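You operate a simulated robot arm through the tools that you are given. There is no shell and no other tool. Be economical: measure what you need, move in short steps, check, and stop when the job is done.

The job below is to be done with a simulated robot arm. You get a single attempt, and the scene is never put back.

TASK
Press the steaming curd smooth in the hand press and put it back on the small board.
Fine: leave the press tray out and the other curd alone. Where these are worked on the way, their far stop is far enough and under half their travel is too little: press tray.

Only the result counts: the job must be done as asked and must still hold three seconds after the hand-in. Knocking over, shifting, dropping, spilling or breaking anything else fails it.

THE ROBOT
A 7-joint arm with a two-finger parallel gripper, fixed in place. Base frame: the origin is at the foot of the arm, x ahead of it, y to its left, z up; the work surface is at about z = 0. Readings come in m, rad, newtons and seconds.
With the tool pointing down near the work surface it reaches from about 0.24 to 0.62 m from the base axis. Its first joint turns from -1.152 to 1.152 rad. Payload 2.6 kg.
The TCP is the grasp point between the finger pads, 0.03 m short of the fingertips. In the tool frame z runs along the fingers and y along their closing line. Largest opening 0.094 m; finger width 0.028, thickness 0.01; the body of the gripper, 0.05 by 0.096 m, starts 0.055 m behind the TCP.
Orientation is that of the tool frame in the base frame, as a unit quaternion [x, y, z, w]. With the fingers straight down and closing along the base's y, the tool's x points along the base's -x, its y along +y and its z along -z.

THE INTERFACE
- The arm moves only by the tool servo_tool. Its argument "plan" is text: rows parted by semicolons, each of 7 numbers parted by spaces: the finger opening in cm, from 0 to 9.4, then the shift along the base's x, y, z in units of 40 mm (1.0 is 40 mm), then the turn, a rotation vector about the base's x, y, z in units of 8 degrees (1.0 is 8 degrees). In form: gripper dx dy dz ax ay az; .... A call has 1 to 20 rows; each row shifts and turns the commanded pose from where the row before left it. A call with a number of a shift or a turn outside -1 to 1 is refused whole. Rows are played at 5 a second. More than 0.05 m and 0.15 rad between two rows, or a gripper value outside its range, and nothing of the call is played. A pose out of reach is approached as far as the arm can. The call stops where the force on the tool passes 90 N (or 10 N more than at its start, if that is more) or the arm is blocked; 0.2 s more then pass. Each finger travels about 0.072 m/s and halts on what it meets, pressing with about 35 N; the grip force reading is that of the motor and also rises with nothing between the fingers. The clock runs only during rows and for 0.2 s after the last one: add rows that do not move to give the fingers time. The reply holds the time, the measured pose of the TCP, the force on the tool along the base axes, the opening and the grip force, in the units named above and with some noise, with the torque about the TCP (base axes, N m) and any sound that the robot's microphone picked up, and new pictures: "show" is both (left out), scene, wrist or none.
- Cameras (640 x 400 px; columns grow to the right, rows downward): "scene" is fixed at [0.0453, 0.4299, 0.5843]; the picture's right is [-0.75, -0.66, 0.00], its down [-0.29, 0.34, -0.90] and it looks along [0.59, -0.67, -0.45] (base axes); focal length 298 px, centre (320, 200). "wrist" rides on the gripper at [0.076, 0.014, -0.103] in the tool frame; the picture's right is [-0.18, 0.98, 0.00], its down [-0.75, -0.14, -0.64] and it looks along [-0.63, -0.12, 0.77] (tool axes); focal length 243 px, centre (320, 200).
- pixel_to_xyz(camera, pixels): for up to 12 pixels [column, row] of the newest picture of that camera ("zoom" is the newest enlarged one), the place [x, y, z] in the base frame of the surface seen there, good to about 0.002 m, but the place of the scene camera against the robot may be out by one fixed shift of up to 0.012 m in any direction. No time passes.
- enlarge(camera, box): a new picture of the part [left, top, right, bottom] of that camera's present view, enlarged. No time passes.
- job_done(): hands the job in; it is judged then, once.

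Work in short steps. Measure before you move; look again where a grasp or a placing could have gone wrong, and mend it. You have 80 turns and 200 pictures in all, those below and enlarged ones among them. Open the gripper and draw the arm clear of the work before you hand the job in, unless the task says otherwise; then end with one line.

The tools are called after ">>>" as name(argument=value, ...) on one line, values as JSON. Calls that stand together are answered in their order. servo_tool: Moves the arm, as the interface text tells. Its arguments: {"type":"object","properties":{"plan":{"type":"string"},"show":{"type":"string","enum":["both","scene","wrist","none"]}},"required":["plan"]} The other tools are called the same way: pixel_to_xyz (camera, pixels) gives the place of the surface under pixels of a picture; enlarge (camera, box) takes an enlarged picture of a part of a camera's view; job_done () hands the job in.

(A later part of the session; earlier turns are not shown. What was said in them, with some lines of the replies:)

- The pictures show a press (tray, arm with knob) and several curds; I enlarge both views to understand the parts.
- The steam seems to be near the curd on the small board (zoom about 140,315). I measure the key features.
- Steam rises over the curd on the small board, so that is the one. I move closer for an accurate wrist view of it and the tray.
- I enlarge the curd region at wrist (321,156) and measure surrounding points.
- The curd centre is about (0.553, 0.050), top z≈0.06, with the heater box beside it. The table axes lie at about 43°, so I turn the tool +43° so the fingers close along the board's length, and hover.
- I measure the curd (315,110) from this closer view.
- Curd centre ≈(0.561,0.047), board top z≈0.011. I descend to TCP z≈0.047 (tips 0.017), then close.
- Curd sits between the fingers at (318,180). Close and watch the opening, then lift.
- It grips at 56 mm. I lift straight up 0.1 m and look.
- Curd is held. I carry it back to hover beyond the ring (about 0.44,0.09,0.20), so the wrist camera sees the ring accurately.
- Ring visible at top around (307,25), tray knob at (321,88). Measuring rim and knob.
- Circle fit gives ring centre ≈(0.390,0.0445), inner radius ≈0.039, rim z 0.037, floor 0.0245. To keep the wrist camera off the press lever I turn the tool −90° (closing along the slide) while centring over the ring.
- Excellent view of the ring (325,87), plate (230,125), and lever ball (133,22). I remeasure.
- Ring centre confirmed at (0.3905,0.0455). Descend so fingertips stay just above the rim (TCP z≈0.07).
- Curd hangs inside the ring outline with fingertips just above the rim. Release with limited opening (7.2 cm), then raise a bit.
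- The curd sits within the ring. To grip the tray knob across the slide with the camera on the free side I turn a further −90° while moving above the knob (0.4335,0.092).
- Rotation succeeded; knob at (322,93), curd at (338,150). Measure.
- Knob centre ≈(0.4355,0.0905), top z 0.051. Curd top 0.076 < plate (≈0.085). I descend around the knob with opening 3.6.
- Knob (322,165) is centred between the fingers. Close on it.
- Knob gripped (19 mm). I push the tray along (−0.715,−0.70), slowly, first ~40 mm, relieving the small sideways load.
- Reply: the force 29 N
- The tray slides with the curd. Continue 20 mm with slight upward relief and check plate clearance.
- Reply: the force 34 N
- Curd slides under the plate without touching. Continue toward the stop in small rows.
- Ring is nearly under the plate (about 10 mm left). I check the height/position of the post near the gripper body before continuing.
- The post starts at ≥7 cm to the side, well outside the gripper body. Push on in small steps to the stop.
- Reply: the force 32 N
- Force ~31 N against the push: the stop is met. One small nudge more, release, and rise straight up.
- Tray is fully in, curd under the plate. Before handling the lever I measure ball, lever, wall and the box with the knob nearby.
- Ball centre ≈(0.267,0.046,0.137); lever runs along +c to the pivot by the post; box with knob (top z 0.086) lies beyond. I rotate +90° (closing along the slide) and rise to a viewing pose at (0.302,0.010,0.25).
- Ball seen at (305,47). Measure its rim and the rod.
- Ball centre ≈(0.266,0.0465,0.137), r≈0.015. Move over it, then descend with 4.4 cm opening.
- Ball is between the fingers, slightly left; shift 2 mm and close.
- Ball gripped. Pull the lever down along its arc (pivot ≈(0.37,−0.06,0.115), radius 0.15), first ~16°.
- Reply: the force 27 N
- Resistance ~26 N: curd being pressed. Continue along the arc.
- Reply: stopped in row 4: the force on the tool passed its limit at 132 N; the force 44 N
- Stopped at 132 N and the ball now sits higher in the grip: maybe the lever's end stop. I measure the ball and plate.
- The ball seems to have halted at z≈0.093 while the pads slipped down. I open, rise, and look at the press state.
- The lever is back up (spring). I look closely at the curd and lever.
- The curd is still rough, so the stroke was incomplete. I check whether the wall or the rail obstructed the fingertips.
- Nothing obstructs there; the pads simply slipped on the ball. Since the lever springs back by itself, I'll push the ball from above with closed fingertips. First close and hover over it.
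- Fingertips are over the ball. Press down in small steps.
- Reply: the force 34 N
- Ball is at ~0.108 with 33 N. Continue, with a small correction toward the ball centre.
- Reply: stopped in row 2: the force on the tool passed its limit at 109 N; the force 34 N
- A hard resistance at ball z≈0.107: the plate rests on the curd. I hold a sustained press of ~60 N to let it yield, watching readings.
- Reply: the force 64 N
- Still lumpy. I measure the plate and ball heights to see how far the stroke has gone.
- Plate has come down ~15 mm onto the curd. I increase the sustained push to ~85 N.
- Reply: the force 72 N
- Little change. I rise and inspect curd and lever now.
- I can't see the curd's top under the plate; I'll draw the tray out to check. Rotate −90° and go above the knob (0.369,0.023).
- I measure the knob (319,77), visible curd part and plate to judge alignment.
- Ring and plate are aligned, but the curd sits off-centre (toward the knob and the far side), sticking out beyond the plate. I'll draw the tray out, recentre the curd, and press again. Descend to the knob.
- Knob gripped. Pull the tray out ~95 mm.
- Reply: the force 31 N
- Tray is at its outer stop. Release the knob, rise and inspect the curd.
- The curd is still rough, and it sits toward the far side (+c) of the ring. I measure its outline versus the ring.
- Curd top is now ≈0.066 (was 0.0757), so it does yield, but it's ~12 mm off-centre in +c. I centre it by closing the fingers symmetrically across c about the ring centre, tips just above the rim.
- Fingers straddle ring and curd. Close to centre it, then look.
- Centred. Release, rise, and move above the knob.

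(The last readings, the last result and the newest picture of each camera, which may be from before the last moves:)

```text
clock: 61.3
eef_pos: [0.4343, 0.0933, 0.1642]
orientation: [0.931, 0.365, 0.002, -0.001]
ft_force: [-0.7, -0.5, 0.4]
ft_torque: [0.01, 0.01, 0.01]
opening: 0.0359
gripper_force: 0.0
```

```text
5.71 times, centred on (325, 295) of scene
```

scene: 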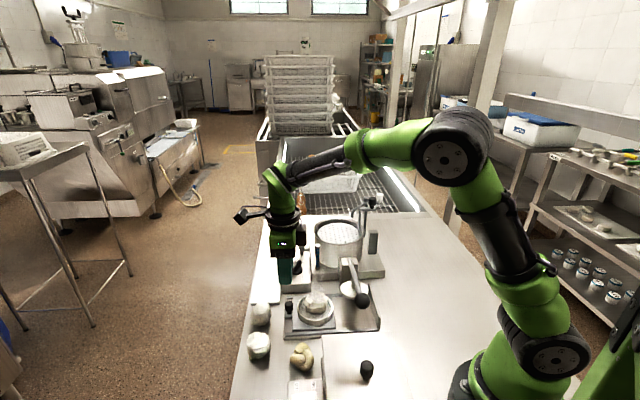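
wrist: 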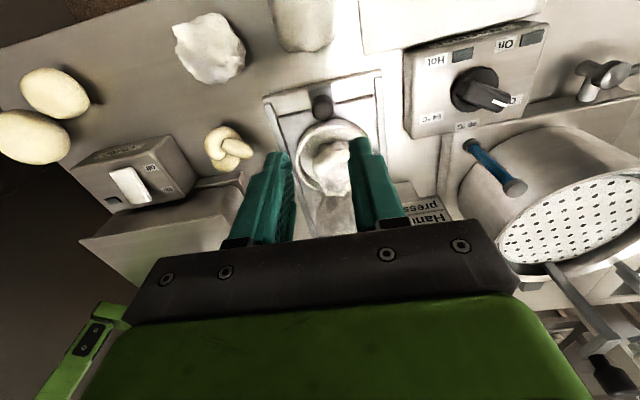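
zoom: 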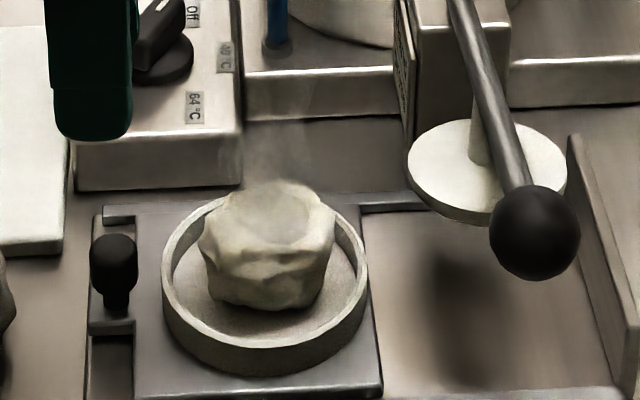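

Now well centred (and somewhat smoother than at the start). Grip the knob and push the tray in again.

>>> servo_tool(plan="3.6 0.06 -0.05 -0.9 0 0 0;3.6 0 0 -0.9 0 0 0;3.6 0 0 -0.88 0 0 0;3.6 0 0 0 0 0 0;0.8 0 0 0 0 0 0;0.8 0 0 0 0 0 0;0.8 0 0 0 0 0 0", show="wrist")

```text
clock: 62.9
eef_pos: [0.4372, 0.0904, 0.0527]
orientation: [0.931, 0.364, 0.003, 0.001]
ft_force: [10.0, -8.9, -9.4]
ft_torque: [0.26, -0.67, -0.06]
opening: 0.019
gripper_force: 44.6
```

wrist: 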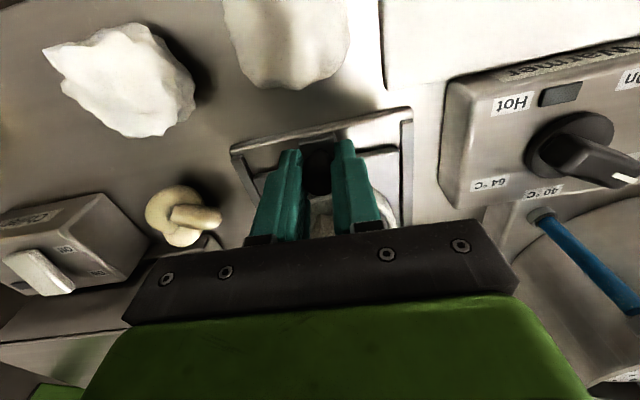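

Gripped as before. Push along the slide to the stop.

>>> servo_tool(plan="0.8 0.02 -0.04 0 0 0 0;0.8 -0.143 -0.14 0 0 0 0;0.8 -0.143 -0.14 0 0 0 0;0.8 -0.143 -0.14 0 0 0 0;0.8 -0.143 -0.14 0 0 0 0;0.8 -0.143 -0.14 0 0 0 0;0.8 -0.143 -0.14 0 0 0 0;0.8 -0.143 -0.14 0 0 0 0;0.8 -0.143 -0.14 0 0 0 0;0.8 -0.143 -0.14 0 0 0 0;0.8 -0.143 -0.14 0 0 0 0;0.8 -0.143 -0.14 0 0 0 0;0.8 -0.06 -0.06 0 0 0 0;0.8 -0.05 -0.05 0 0 0 0;0.8 -0.05 -0.05 0 0 0 0;0.8 0 0 0 0 0 0", show="none")

>>> enlarge(camera="scene", box=[280, 260, 390, 340])

```text
clock: 66.3
eef_pos: [0.3709, 0.0241, 0.0571]
orientation: [0.93, 0.367, 0.008, -0.004]
ft_force: [6.3, 35.9, 5.1]
ft_torque: [0.91, -0.18, -0.07]
opening: 0.019
gripper_force: 45.5
```

```text
5.00 times, centred on (335, 300) of scene
```

zoom: 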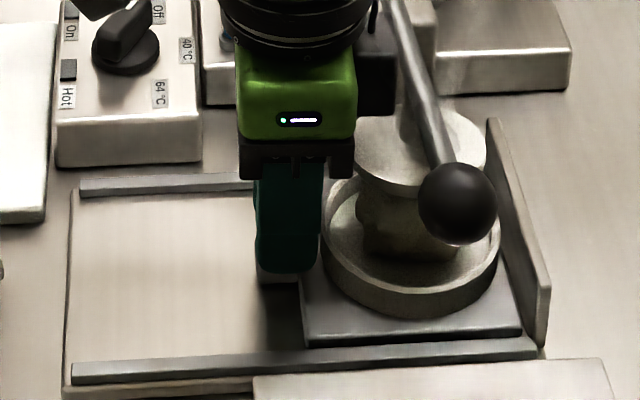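

At the stop (≈31 N). Release, rise, rotate back +90° and move over the ball with fingers closed.

>>> servo_tool(plan="3.6 0.03 0.03 0 0 0 0;3.6 0 0 0 0 0 0;3.6 0 0 0.95 0 0 0;3.6 0 0 0.95 0 0 0;3.6 0 0 0.95 0 0 0;3.6 0 0 0.95 0 0 0;0 -0.219 0.047 0 0 0 0.94;0 -0.219 0.047 0 0 0 0.94;0 -0.219 0.047 0 0 0 0.94;0 -0.219 0.047 0 0 0 0.94;0 -0.219 0.047 0 0 0 0.94;0 -0.219 0.047 0 0 0 0.94;0 -0.219 0.047 0 0 0 0.94;0 -0.219 0.047 0 0 0 0.94;0 -0.219 0.047 0 0 0 0.94;0 -0.219 0.047 0 0 0 0.94;0 -0.219 0.047 0 0 0 0.94;0 -0.219 0.047 0 0 0 0.94;0 0 0 0 0 0 0")

>>> enlarge(camera="scene", box=[310, 250, 400, 330])

```text
clock: 70.3
eef_pos: [0.2647, 0.0456, 0.2064]
orientation: [0.398, 0.917, 0.001, -0.002]
ft_force: [-0.1, 0.2, -0.1]
ft_torque: [-0.01, -0.03, 0.0]
opening: 0.0
gripper_force: 32.8
```

scene: 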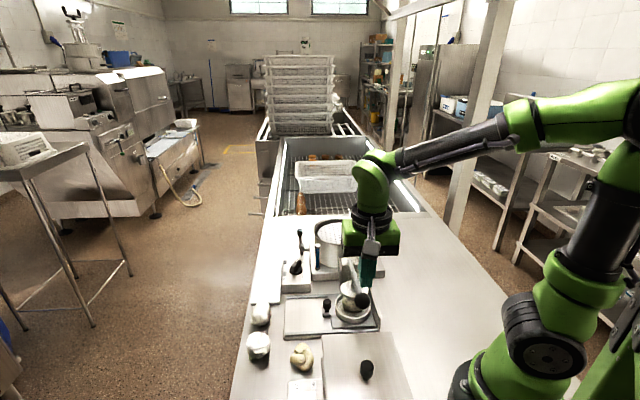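
wrist: 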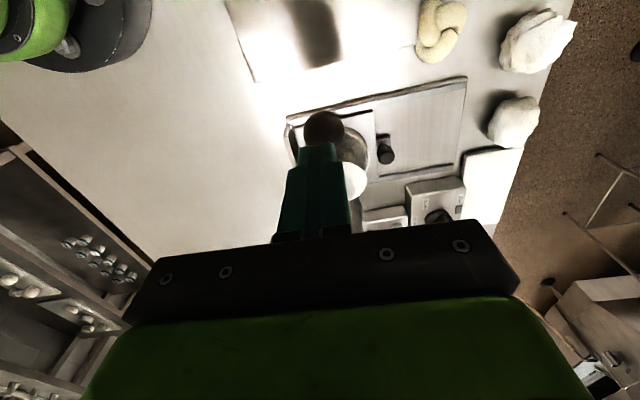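

```text
5.00 times, centred on (355, 290) of scene
```

zoom: 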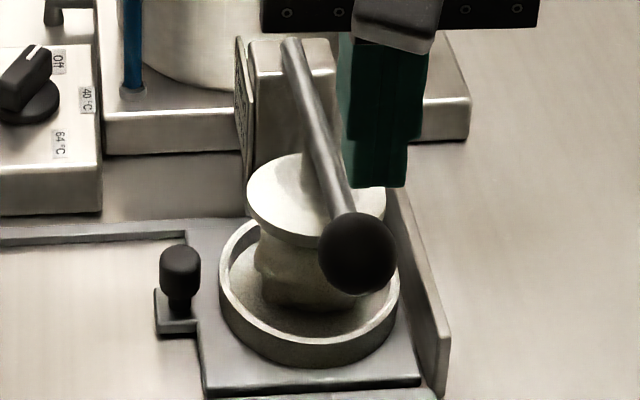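

Fingertips appear ~4 mm toward the wall relative to the ball; correct and press down steadily.

>>> servo_tool(plan="0 0.07 0.08 -0.5 0 0 0;0 0 0 -0.2 0 0 0;0 0 0 -0.2 0 0 0;0 0 0 -0.2 0 0 0;0 0 0 -0.2 0 0 0;0 0 0 -0.1 0 0 0;0 0.01 -0.01 -0.08 0 0 0;0 0.01 -0.01 -0.06 0 0 0;0 0.01 -0.01 -0.06 0 0 0;0 0 0 0 0 0 0", show="none")

>>> enlarge(camera="scene", box=[310, 250, 400, 330])

```text
clock: 72.0
eef_pos: [0.2691, 0.0456, 0.1525]
orientation: [0.401, 0.916, 0.004, -0.001]
ft_force: [-12.8, -4.1, 28.0]
ft_torque: [-0.14, 0.48, 0.12]
opening: 0.0
gripper_force: 33.0
stopped in row 8: the force on the tool passed its limit at 99 N (the readings are from after the stop); the commanded pose is now the measured one
```

```text
5.00 times, centred on (355, 290) of scene
```

zoom: 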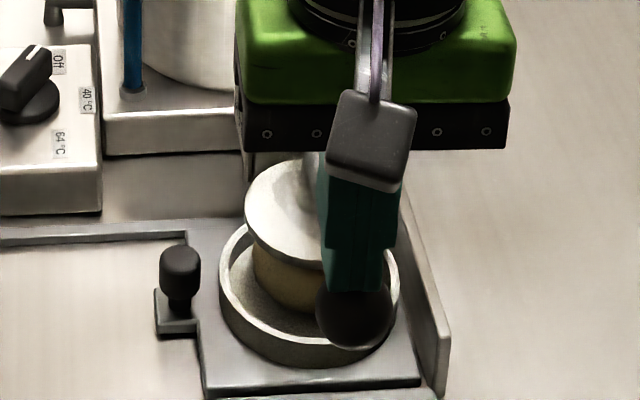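

The curd's side is now a smooth cylinder. I hold the press a moment more, then rise.

>>> servo_tool(plan="0 0 0 -0.04 0 0 0;0 0 0 0 0 0 0;0 0 0 0 0 0 0;0 0 0 0 0 0 0;0 0 0 0 0 0 0;0 0 0 0 0 0 0;0 0 0 0 0 0 0;0 0 0 0 0 0 0;0 0 0 0.3 0 0 0;0 0 0 0.6 0 0 0;0 0 0 0.8 0 0 0;0 0 0 0.4 0 0 0;0 0.4 -0.2 0 0 0 0;0 0 0 0 0 0 0", show="none")

>>> enlarge(camera="scene", box=[310, 250, 400, 330])

```text
clock: 75.0
eef_pos: [0.286, 0.0381, 0.2348]
orientation: [0.4, 0.916, 0.004, -0.002]
ft_force: [0.7, 0.2, 0.1]
ft_torque: [0.02, 0.01, 0.0]
opening: 0.0003
gripper_force: 33.2
```

```text
5.00 times, centred on (355, 290) of scene
```

zoom: 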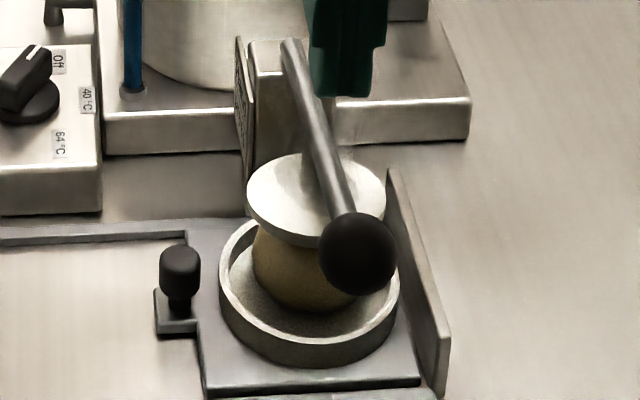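

Lever is up again and the curd is smooth. Rotate −90° back over the knob and descend around it.

>>> servo_tool(plan="3.6 0.175 -0.03 0 0 0 -0.94;3.6 0.175 -0.03 0 0 0 -0.94;3.6 0.175 -0.03 0 0 0 -0.94;3.6 0.175 -0.03 0 0 0 -0.94;3.6 0.175 -0.03 0 0 0 -0.94;3.6 0.175 -0.03 0 0 0 -0.94;3.6 0.175 -0.03 0 0 0 -0.94;3.6 0.175 -0.03 0 0 0 -0.94;3.6 0.175 -0.03 0 0 0 -0.94;3.6 0.175 -0.03 0 0 0 -0.94;3.6 0.175 -0.03 0 0 0 -0.94;3.6 0.175 -0.03 0 0 0 -0.94;3.6 0 0 0 0 0 0;3.6 0 0 -0.8 0 0 0;3.6 0 0 -0.9 0 0 0;3.6 0 0 0 0 0 0", show="wrist")

```text
clock: 78.3
eef_pos: [0.3679, 0.0236, 0.1679]
orientation: [0.931, 0.364, 0.004, 0.001]
ft_force: [0.3, 0.4, 0.5]
ft_torque: [0.02, -0.02, -0.01]
opening: 0.036
gripper_force: 0.1
```

wrist: 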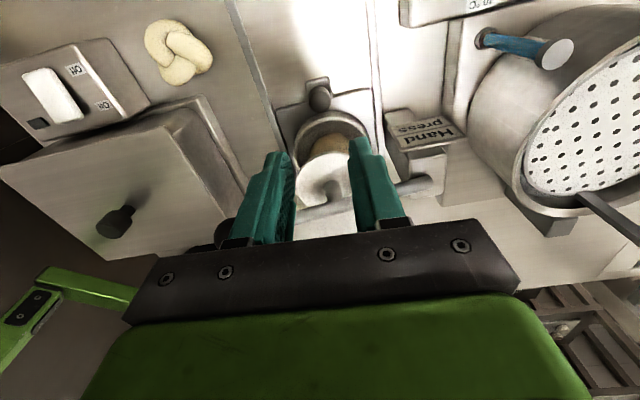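

Knob (319,98) aligned. Descend, grip and draw the tray out in one go as before.

>>> servo_tool(plan="3.6 0.04 0.02 -0.95 0 0 0;3.6 0 0 -0.95 0 0 0;3.6 0 0 -0.88 0 0 0;3.6 0 0 0 0 0 0;0.8 0 0 0 0 0 0;0.8 0 0 0 0 0 0;0.8 0 0 0 0 0 0;0.8 0.14 0.138 0 0 0 0;0.8 0.14 0.138 0 0 0 0;0.8 0.14 0.138 0 0 0 0;0.8 0.14 0.138 0 0 0 0;0.8 0.14 0.138 0 0 0 0;0.8 0.14 0.138 0 0 0 0;0.8 0.14 0.138 0 0 0 0;0.8 0.14 0.138 0 0 0 0;0.8 0.14 0.138 0 0 0 0;0.8 0.14 0.138 0 0 0 0;0.8 0.14 0.138 0 0 0 0;0.8 0.14 0.138 0 0 0 0;0.8 0 0 0 0 0 0", show="none")

>>> enlarge(camera="scene", box=[270, 250, 390, 340])

```text
clock: 82.5
eef_pos: [0.4366, 0.0901, 0.0548]
orientation: [0.932, 0.362, 0.001, 0.001]
ft_force: [-19.6, -19.6, 12.5]
ft_torque: [-0.43, 0.48, -0.07]
opening: 0.0188
gripper_force: 44.7
```

```text
4.44 times, centred on (330, 295) of scene
```

zoom: 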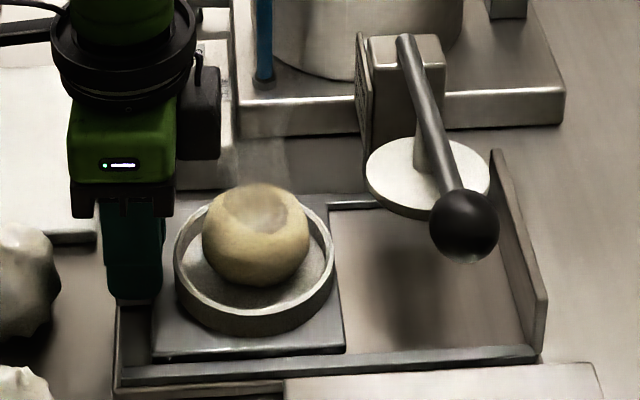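

The curd is smooth and the tray is at its outer stop. Release, rise, and come over the curd with fingers wide.

>>> servo_tool(plan="3.6 -0.02 -0.02 0 0 0 0;3.6 0 0 0 0 0 0;3.6 0 0 0.6 0 0 0;3.6 0 0 0.95 0 0 0;3.6 0 0 0.95 0 0 0;7 0 0 0.4 0 0 0;9.2 -0.57 -0.55 0 0 0 0;9.2 -0.57 -0.55 0 0 0 0;9.2 0 0 0 0 0 0;9.2 0 0 0 0 0 0")

>>> enlarge(camera="wrist", box=[220, 40, 440, 220])

```text
clock: 84.8
eef_pos: [0.3886, 0.0448, 0.1726]
orientation: [0.932, 0.363, 0.003, 0.001]
ft_force: [-0.4, -0.3, 0.8]
ft_torque: [-0.01, 0.02, -0.02]
opening: 0.0923
gripper_force: 0.1
```

scene: 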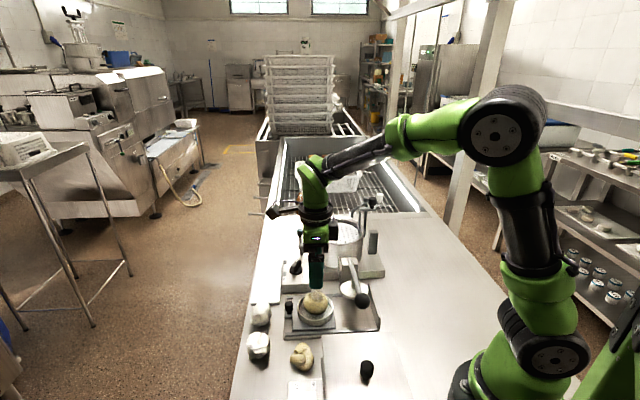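
wrist: 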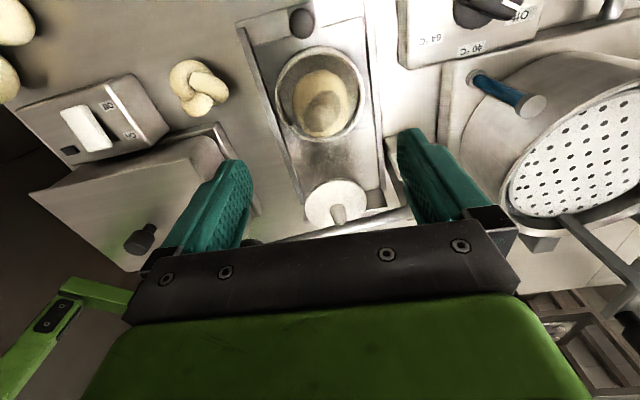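

```text
2.22 times, centred on (330, 130) of wrist
```

zoom: 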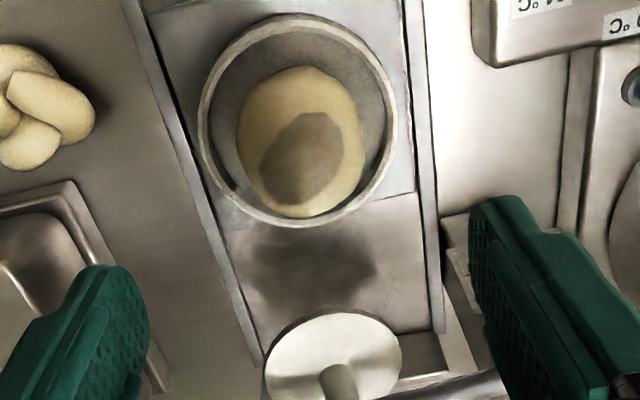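

Curd at (321,103). Measure its edges and top.

>>> pixel_to_xyz(camera="wrist", pixels=[[295, 105], [349, 98], [317, 72], [320, 95], [325, 135], [320, 120]])

```text
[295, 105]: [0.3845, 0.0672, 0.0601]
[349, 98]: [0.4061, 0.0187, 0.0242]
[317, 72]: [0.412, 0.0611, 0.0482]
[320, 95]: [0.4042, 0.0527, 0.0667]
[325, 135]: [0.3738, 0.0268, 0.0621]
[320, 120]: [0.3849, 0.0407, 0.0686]
```

Curd centred on ≈(0.391,0.046), top 0.069. Descend to TCP z≈0.069 (tips just above rim) and close.

>>> servo_tool(plan="9.2 0.05 0.02 -0.6 0 0 0;9.2 0 0 -0.7 0 0 0;9.2 0 0 -0.7 0 0 0;9.2 0 0 -0.6 0 0 0;9.2 0 0 0 0 0 0;4 0 0 0 0 0 0;4 0 0 0 0 0 0;4 0 0 0 0 0 0;4 0 0 0 0 0 0;4 0 0 0 0 0 0", show="wrist")

>>> enlarge(camera="scene", box=[280, 260, 370, 330])

```text
clock: 87.0
eef_pos: [0.3928, 0.0454, 0.0666]
orientation: [0.932, 0.363, 0.004, 0.002]
ft_force: [0.5, 0.0, 0.2]
ft_torque: [-0.02, -0.04, 0.02]
opening: 0.0502
gripper_force: 34.6
```

wrist: 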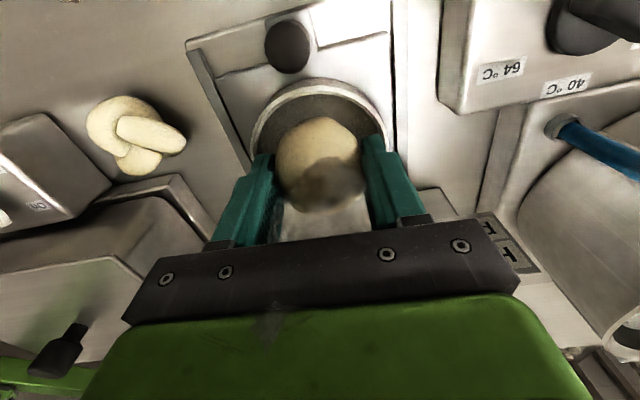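

```text
5.71 times, centred on (325, 295) of scene
```

zoom: 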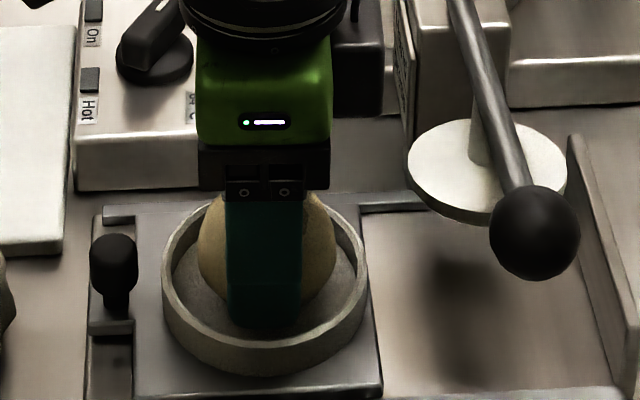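

Grip 50 mm. Lift straight up.

>>> servo_tool(plan="4 0 0 0.3 0 0 0;4 0 0 0.7 0 0 0;4 0 0 0.9 0 0 0;4 0 0 0.9 0 0 0;4 0 0 0 0 0 0")

```text
clock: 88.2
eef_pos: [0.3932, 0.0467, 0.18]
orientation: [0.931, 0.364, 0.005, 0.001]
ft_force: [0.0, 0.0, -0.7]
ft_torque: [-0.02, 0.02, 0.0]
opening: 0.0501
gripper_force: 35.0
```

scene: 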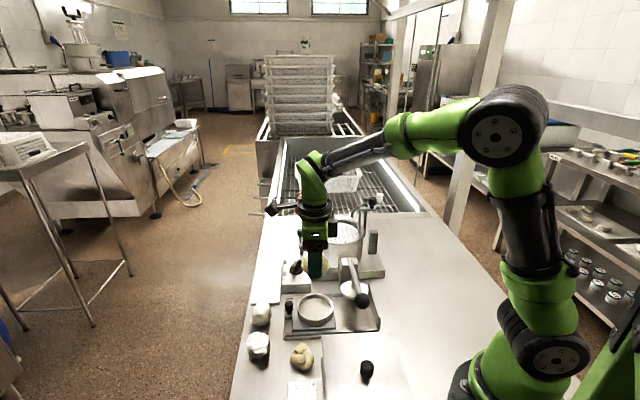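
wrist: 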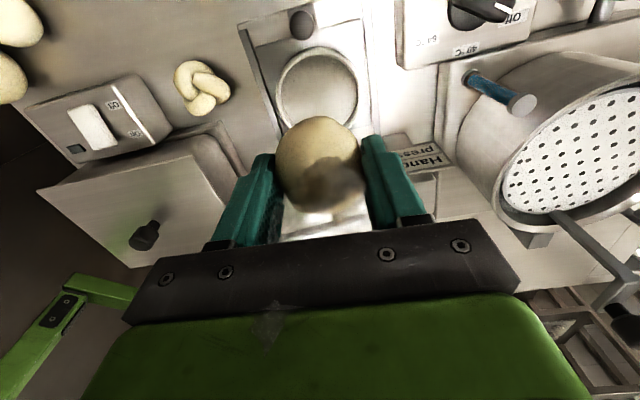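

Curd held. Carry to above the board centre (0.562,0.049).

>>> servo_tool(plan="4 0.845 0.01 0 0 0 0;4 0.845 0.01 0 0 0 0;4 0.845 0.01 0 0 0 0;4 0.845 0.01 0 0 0 0;4 0.845 0.01 0 0 0 0;4 0 0 0 0 0 0;4 0 0 0 0 0 0")

>>> enlarge(camera="scene", box=[230, 210, 330, 310])

```text
clock: 89.8
eef_pos: [0.5627, 0.0489, 0.1791]
orientation: [0.932, 0.363, 0.005, 0.001]
ft_force: [-1.1, 0.2, -1.8]
ft_torque: [-0.01, 0.0, -0.01]
opening: 0.0503
gripper_force: 35.1
```

scene: 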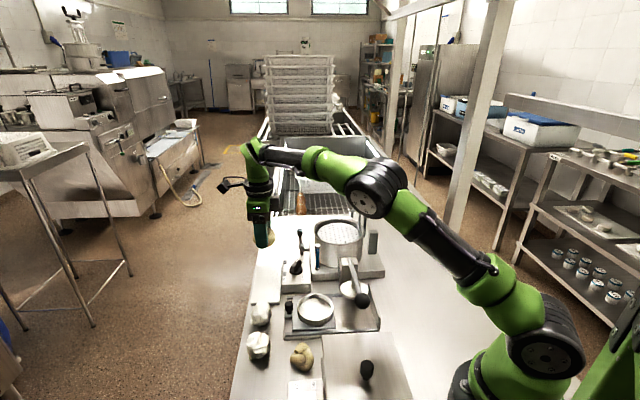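
wrist: 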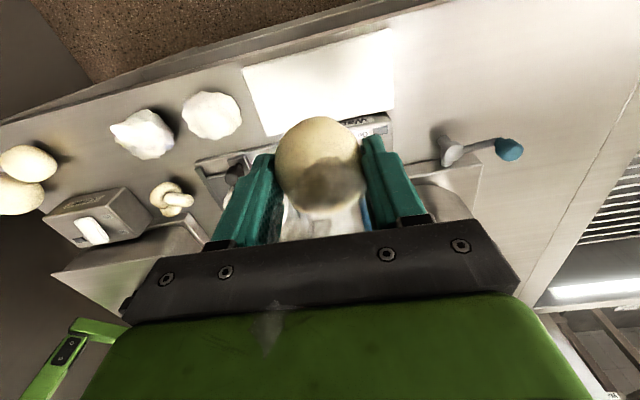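

```text
4.00 times, centred on (280, 260) of scene
```

zoom: 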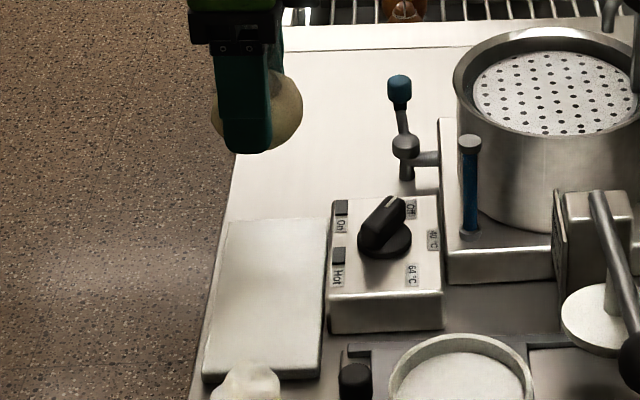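

Lower toward the board to TCP z≈0.057, then check.

>>> servo_tool(plan="4 0 0 -0.7 0 0 0;4 0 0 -0.8 0 0 0;4 0 0 -0.8 0 0 0;4 0 0 -0.75 0 0 0;4 0 0 0 0 0 0")

>>> enlarge(camera="scene", box=[230, 230, 320, 310])

```text
clock: 91.0
eef_pos: [0.561, 0.0484, 0.0555]
orientation: [0.932, 0.363, 0.004, 0.0]
ft_force: [-0.4, 0.1, -0.5]
ft_torque: [-0.01, 0.02, 0.01]
opening: 0.0496
gripper_force: 35.3
```

scene: 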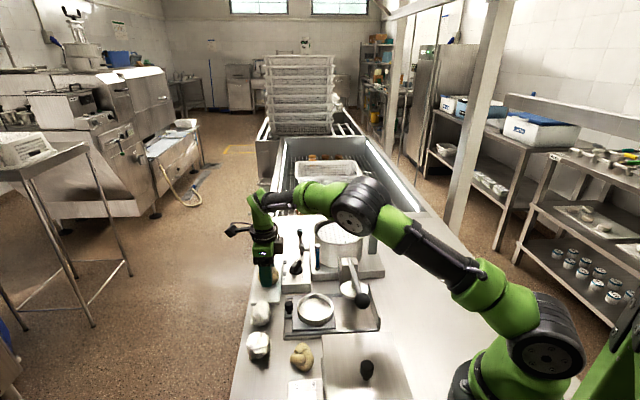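
wrist: 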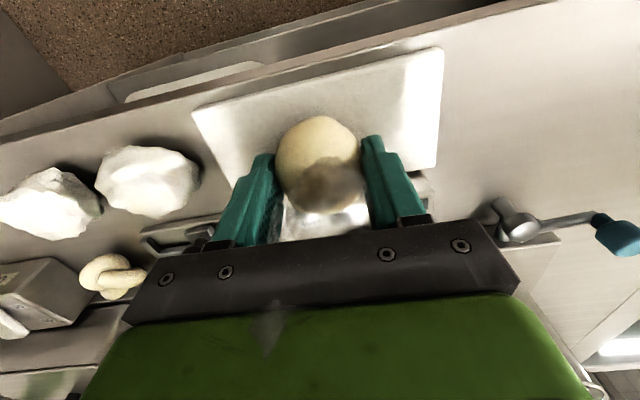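

```text
5.00 times, centred on (275, 270) of scene
```

zoom: 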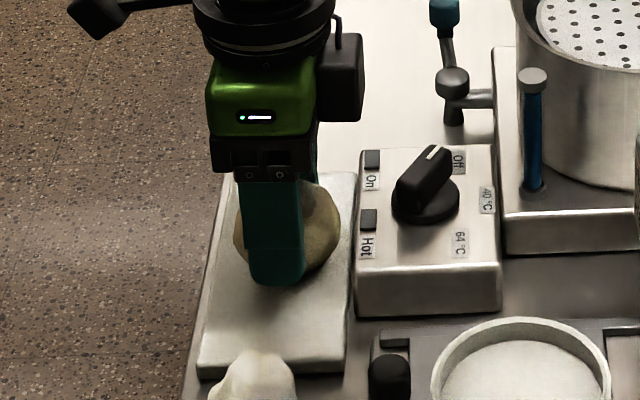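

Just above the board. Lower by small steps until contact shows.

>>> servo_tool(plan="4 0 0 -0.04 0 0 0;4 0 0 -0.03 0 0 0;4 0 0 0 0 0 0", show="none")

```text
clock: 91.8
eef_pos: [0.5614, 0.0479, 0.0541]
orientation: [0.932, 0.362, 0.003, 0.001]
ft_force: [-1.9, 0.0, 5.2]
ft_torque: [0.04, 0.11, 0.05]
opening: 0.0498
gripper_force: 35.1
```

Contact (5 N). Release and rise.

>>> servo_tool(plan="5.4 0 0 0 0 0 0;5.8 0 0 0 0 0 0;7 0 0 0 0 0 0;8.4 0 0 0 0 0 0;8.4 0 0 0 0 0 0;8.4 0 0 0.6 0 0 0;8.4 0 0 0.8 0 0 0;8.4 0 0 0.9 0 0 0;8.4 0 0 0.9 0 0 0;8.4 0 0 0 0 0 0")

>>> enlarge(camera="scene", box=[230, 230, 390, 350])

```text
clock: 94.0
eef_pos: [0.561, 0.0485, 0.183]
orientation: [0.932, 0.364, 0.004, 0.001]
ft_force: [-0.1, -0.2, -0.6]
ft_torque: [0.04, 0.02, 0.0]
opening: 0.0841
gripper_force: 0.2
```

scene: 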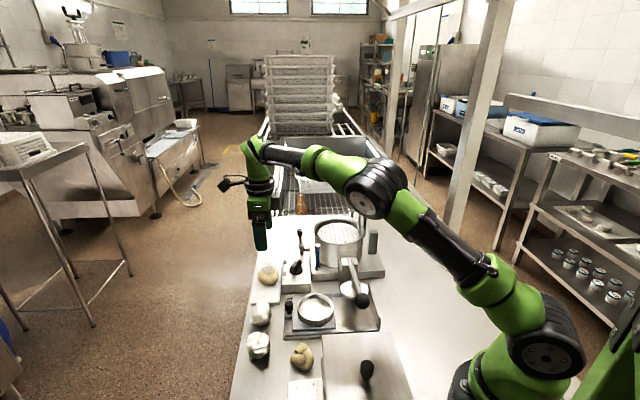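
wrist: 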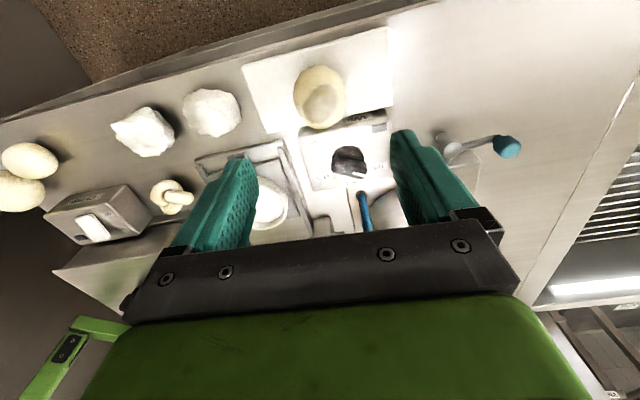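

```text
3.33 times, centred on (310, 290) of scene
```

zoom: 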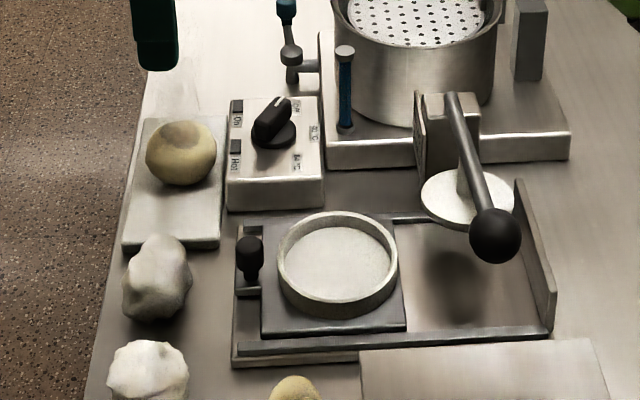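

The smooth curd rests on the board and the tray is out. I draw the arm up further and verify stability.

>>> servo_tool(plan="8.4 -0.3 0 0.8 0 0 0;8.4 -0.5 0 0.8 0 0 0;8.4 -0.5 0 0.8 0 0 0;8.4 0 0 0 0 0 0;8.4 0 0 0 0 0 0;8.4 0 0 0 0 0 0", show="none")

>>> enlarge(camera="scene", box=[230, 230, 390, 350])

```text
clock: 95.3
eef_pos: [0.5095, 0.0477, 0.2774]
orientation: [0.932, 0.363, 0.003, 0.001]
ft_force: [-0.4, -0.5, 0.3]
ft_torque: [0.01, -0.01, 0.01]
opening: 0.0837
gripper_force: 0.1
```

```text
3.33 times, centred on (310, 290) of scene
```

zoom: 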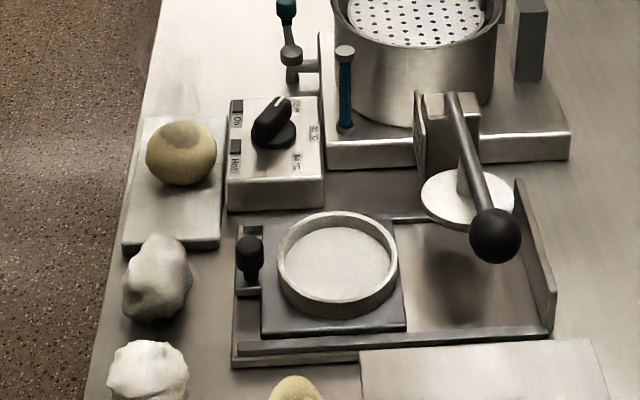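

The curd is still in the same place on the board, the tray is out, the gripper is open and the arm is clear, so I hand in.

>>> job_done()

```text
The job is handed in.
```

The steaming curd is pressed smooth and back on the small board, the press tray is out at its stop, and the other curds were not touched; the job is handed in.
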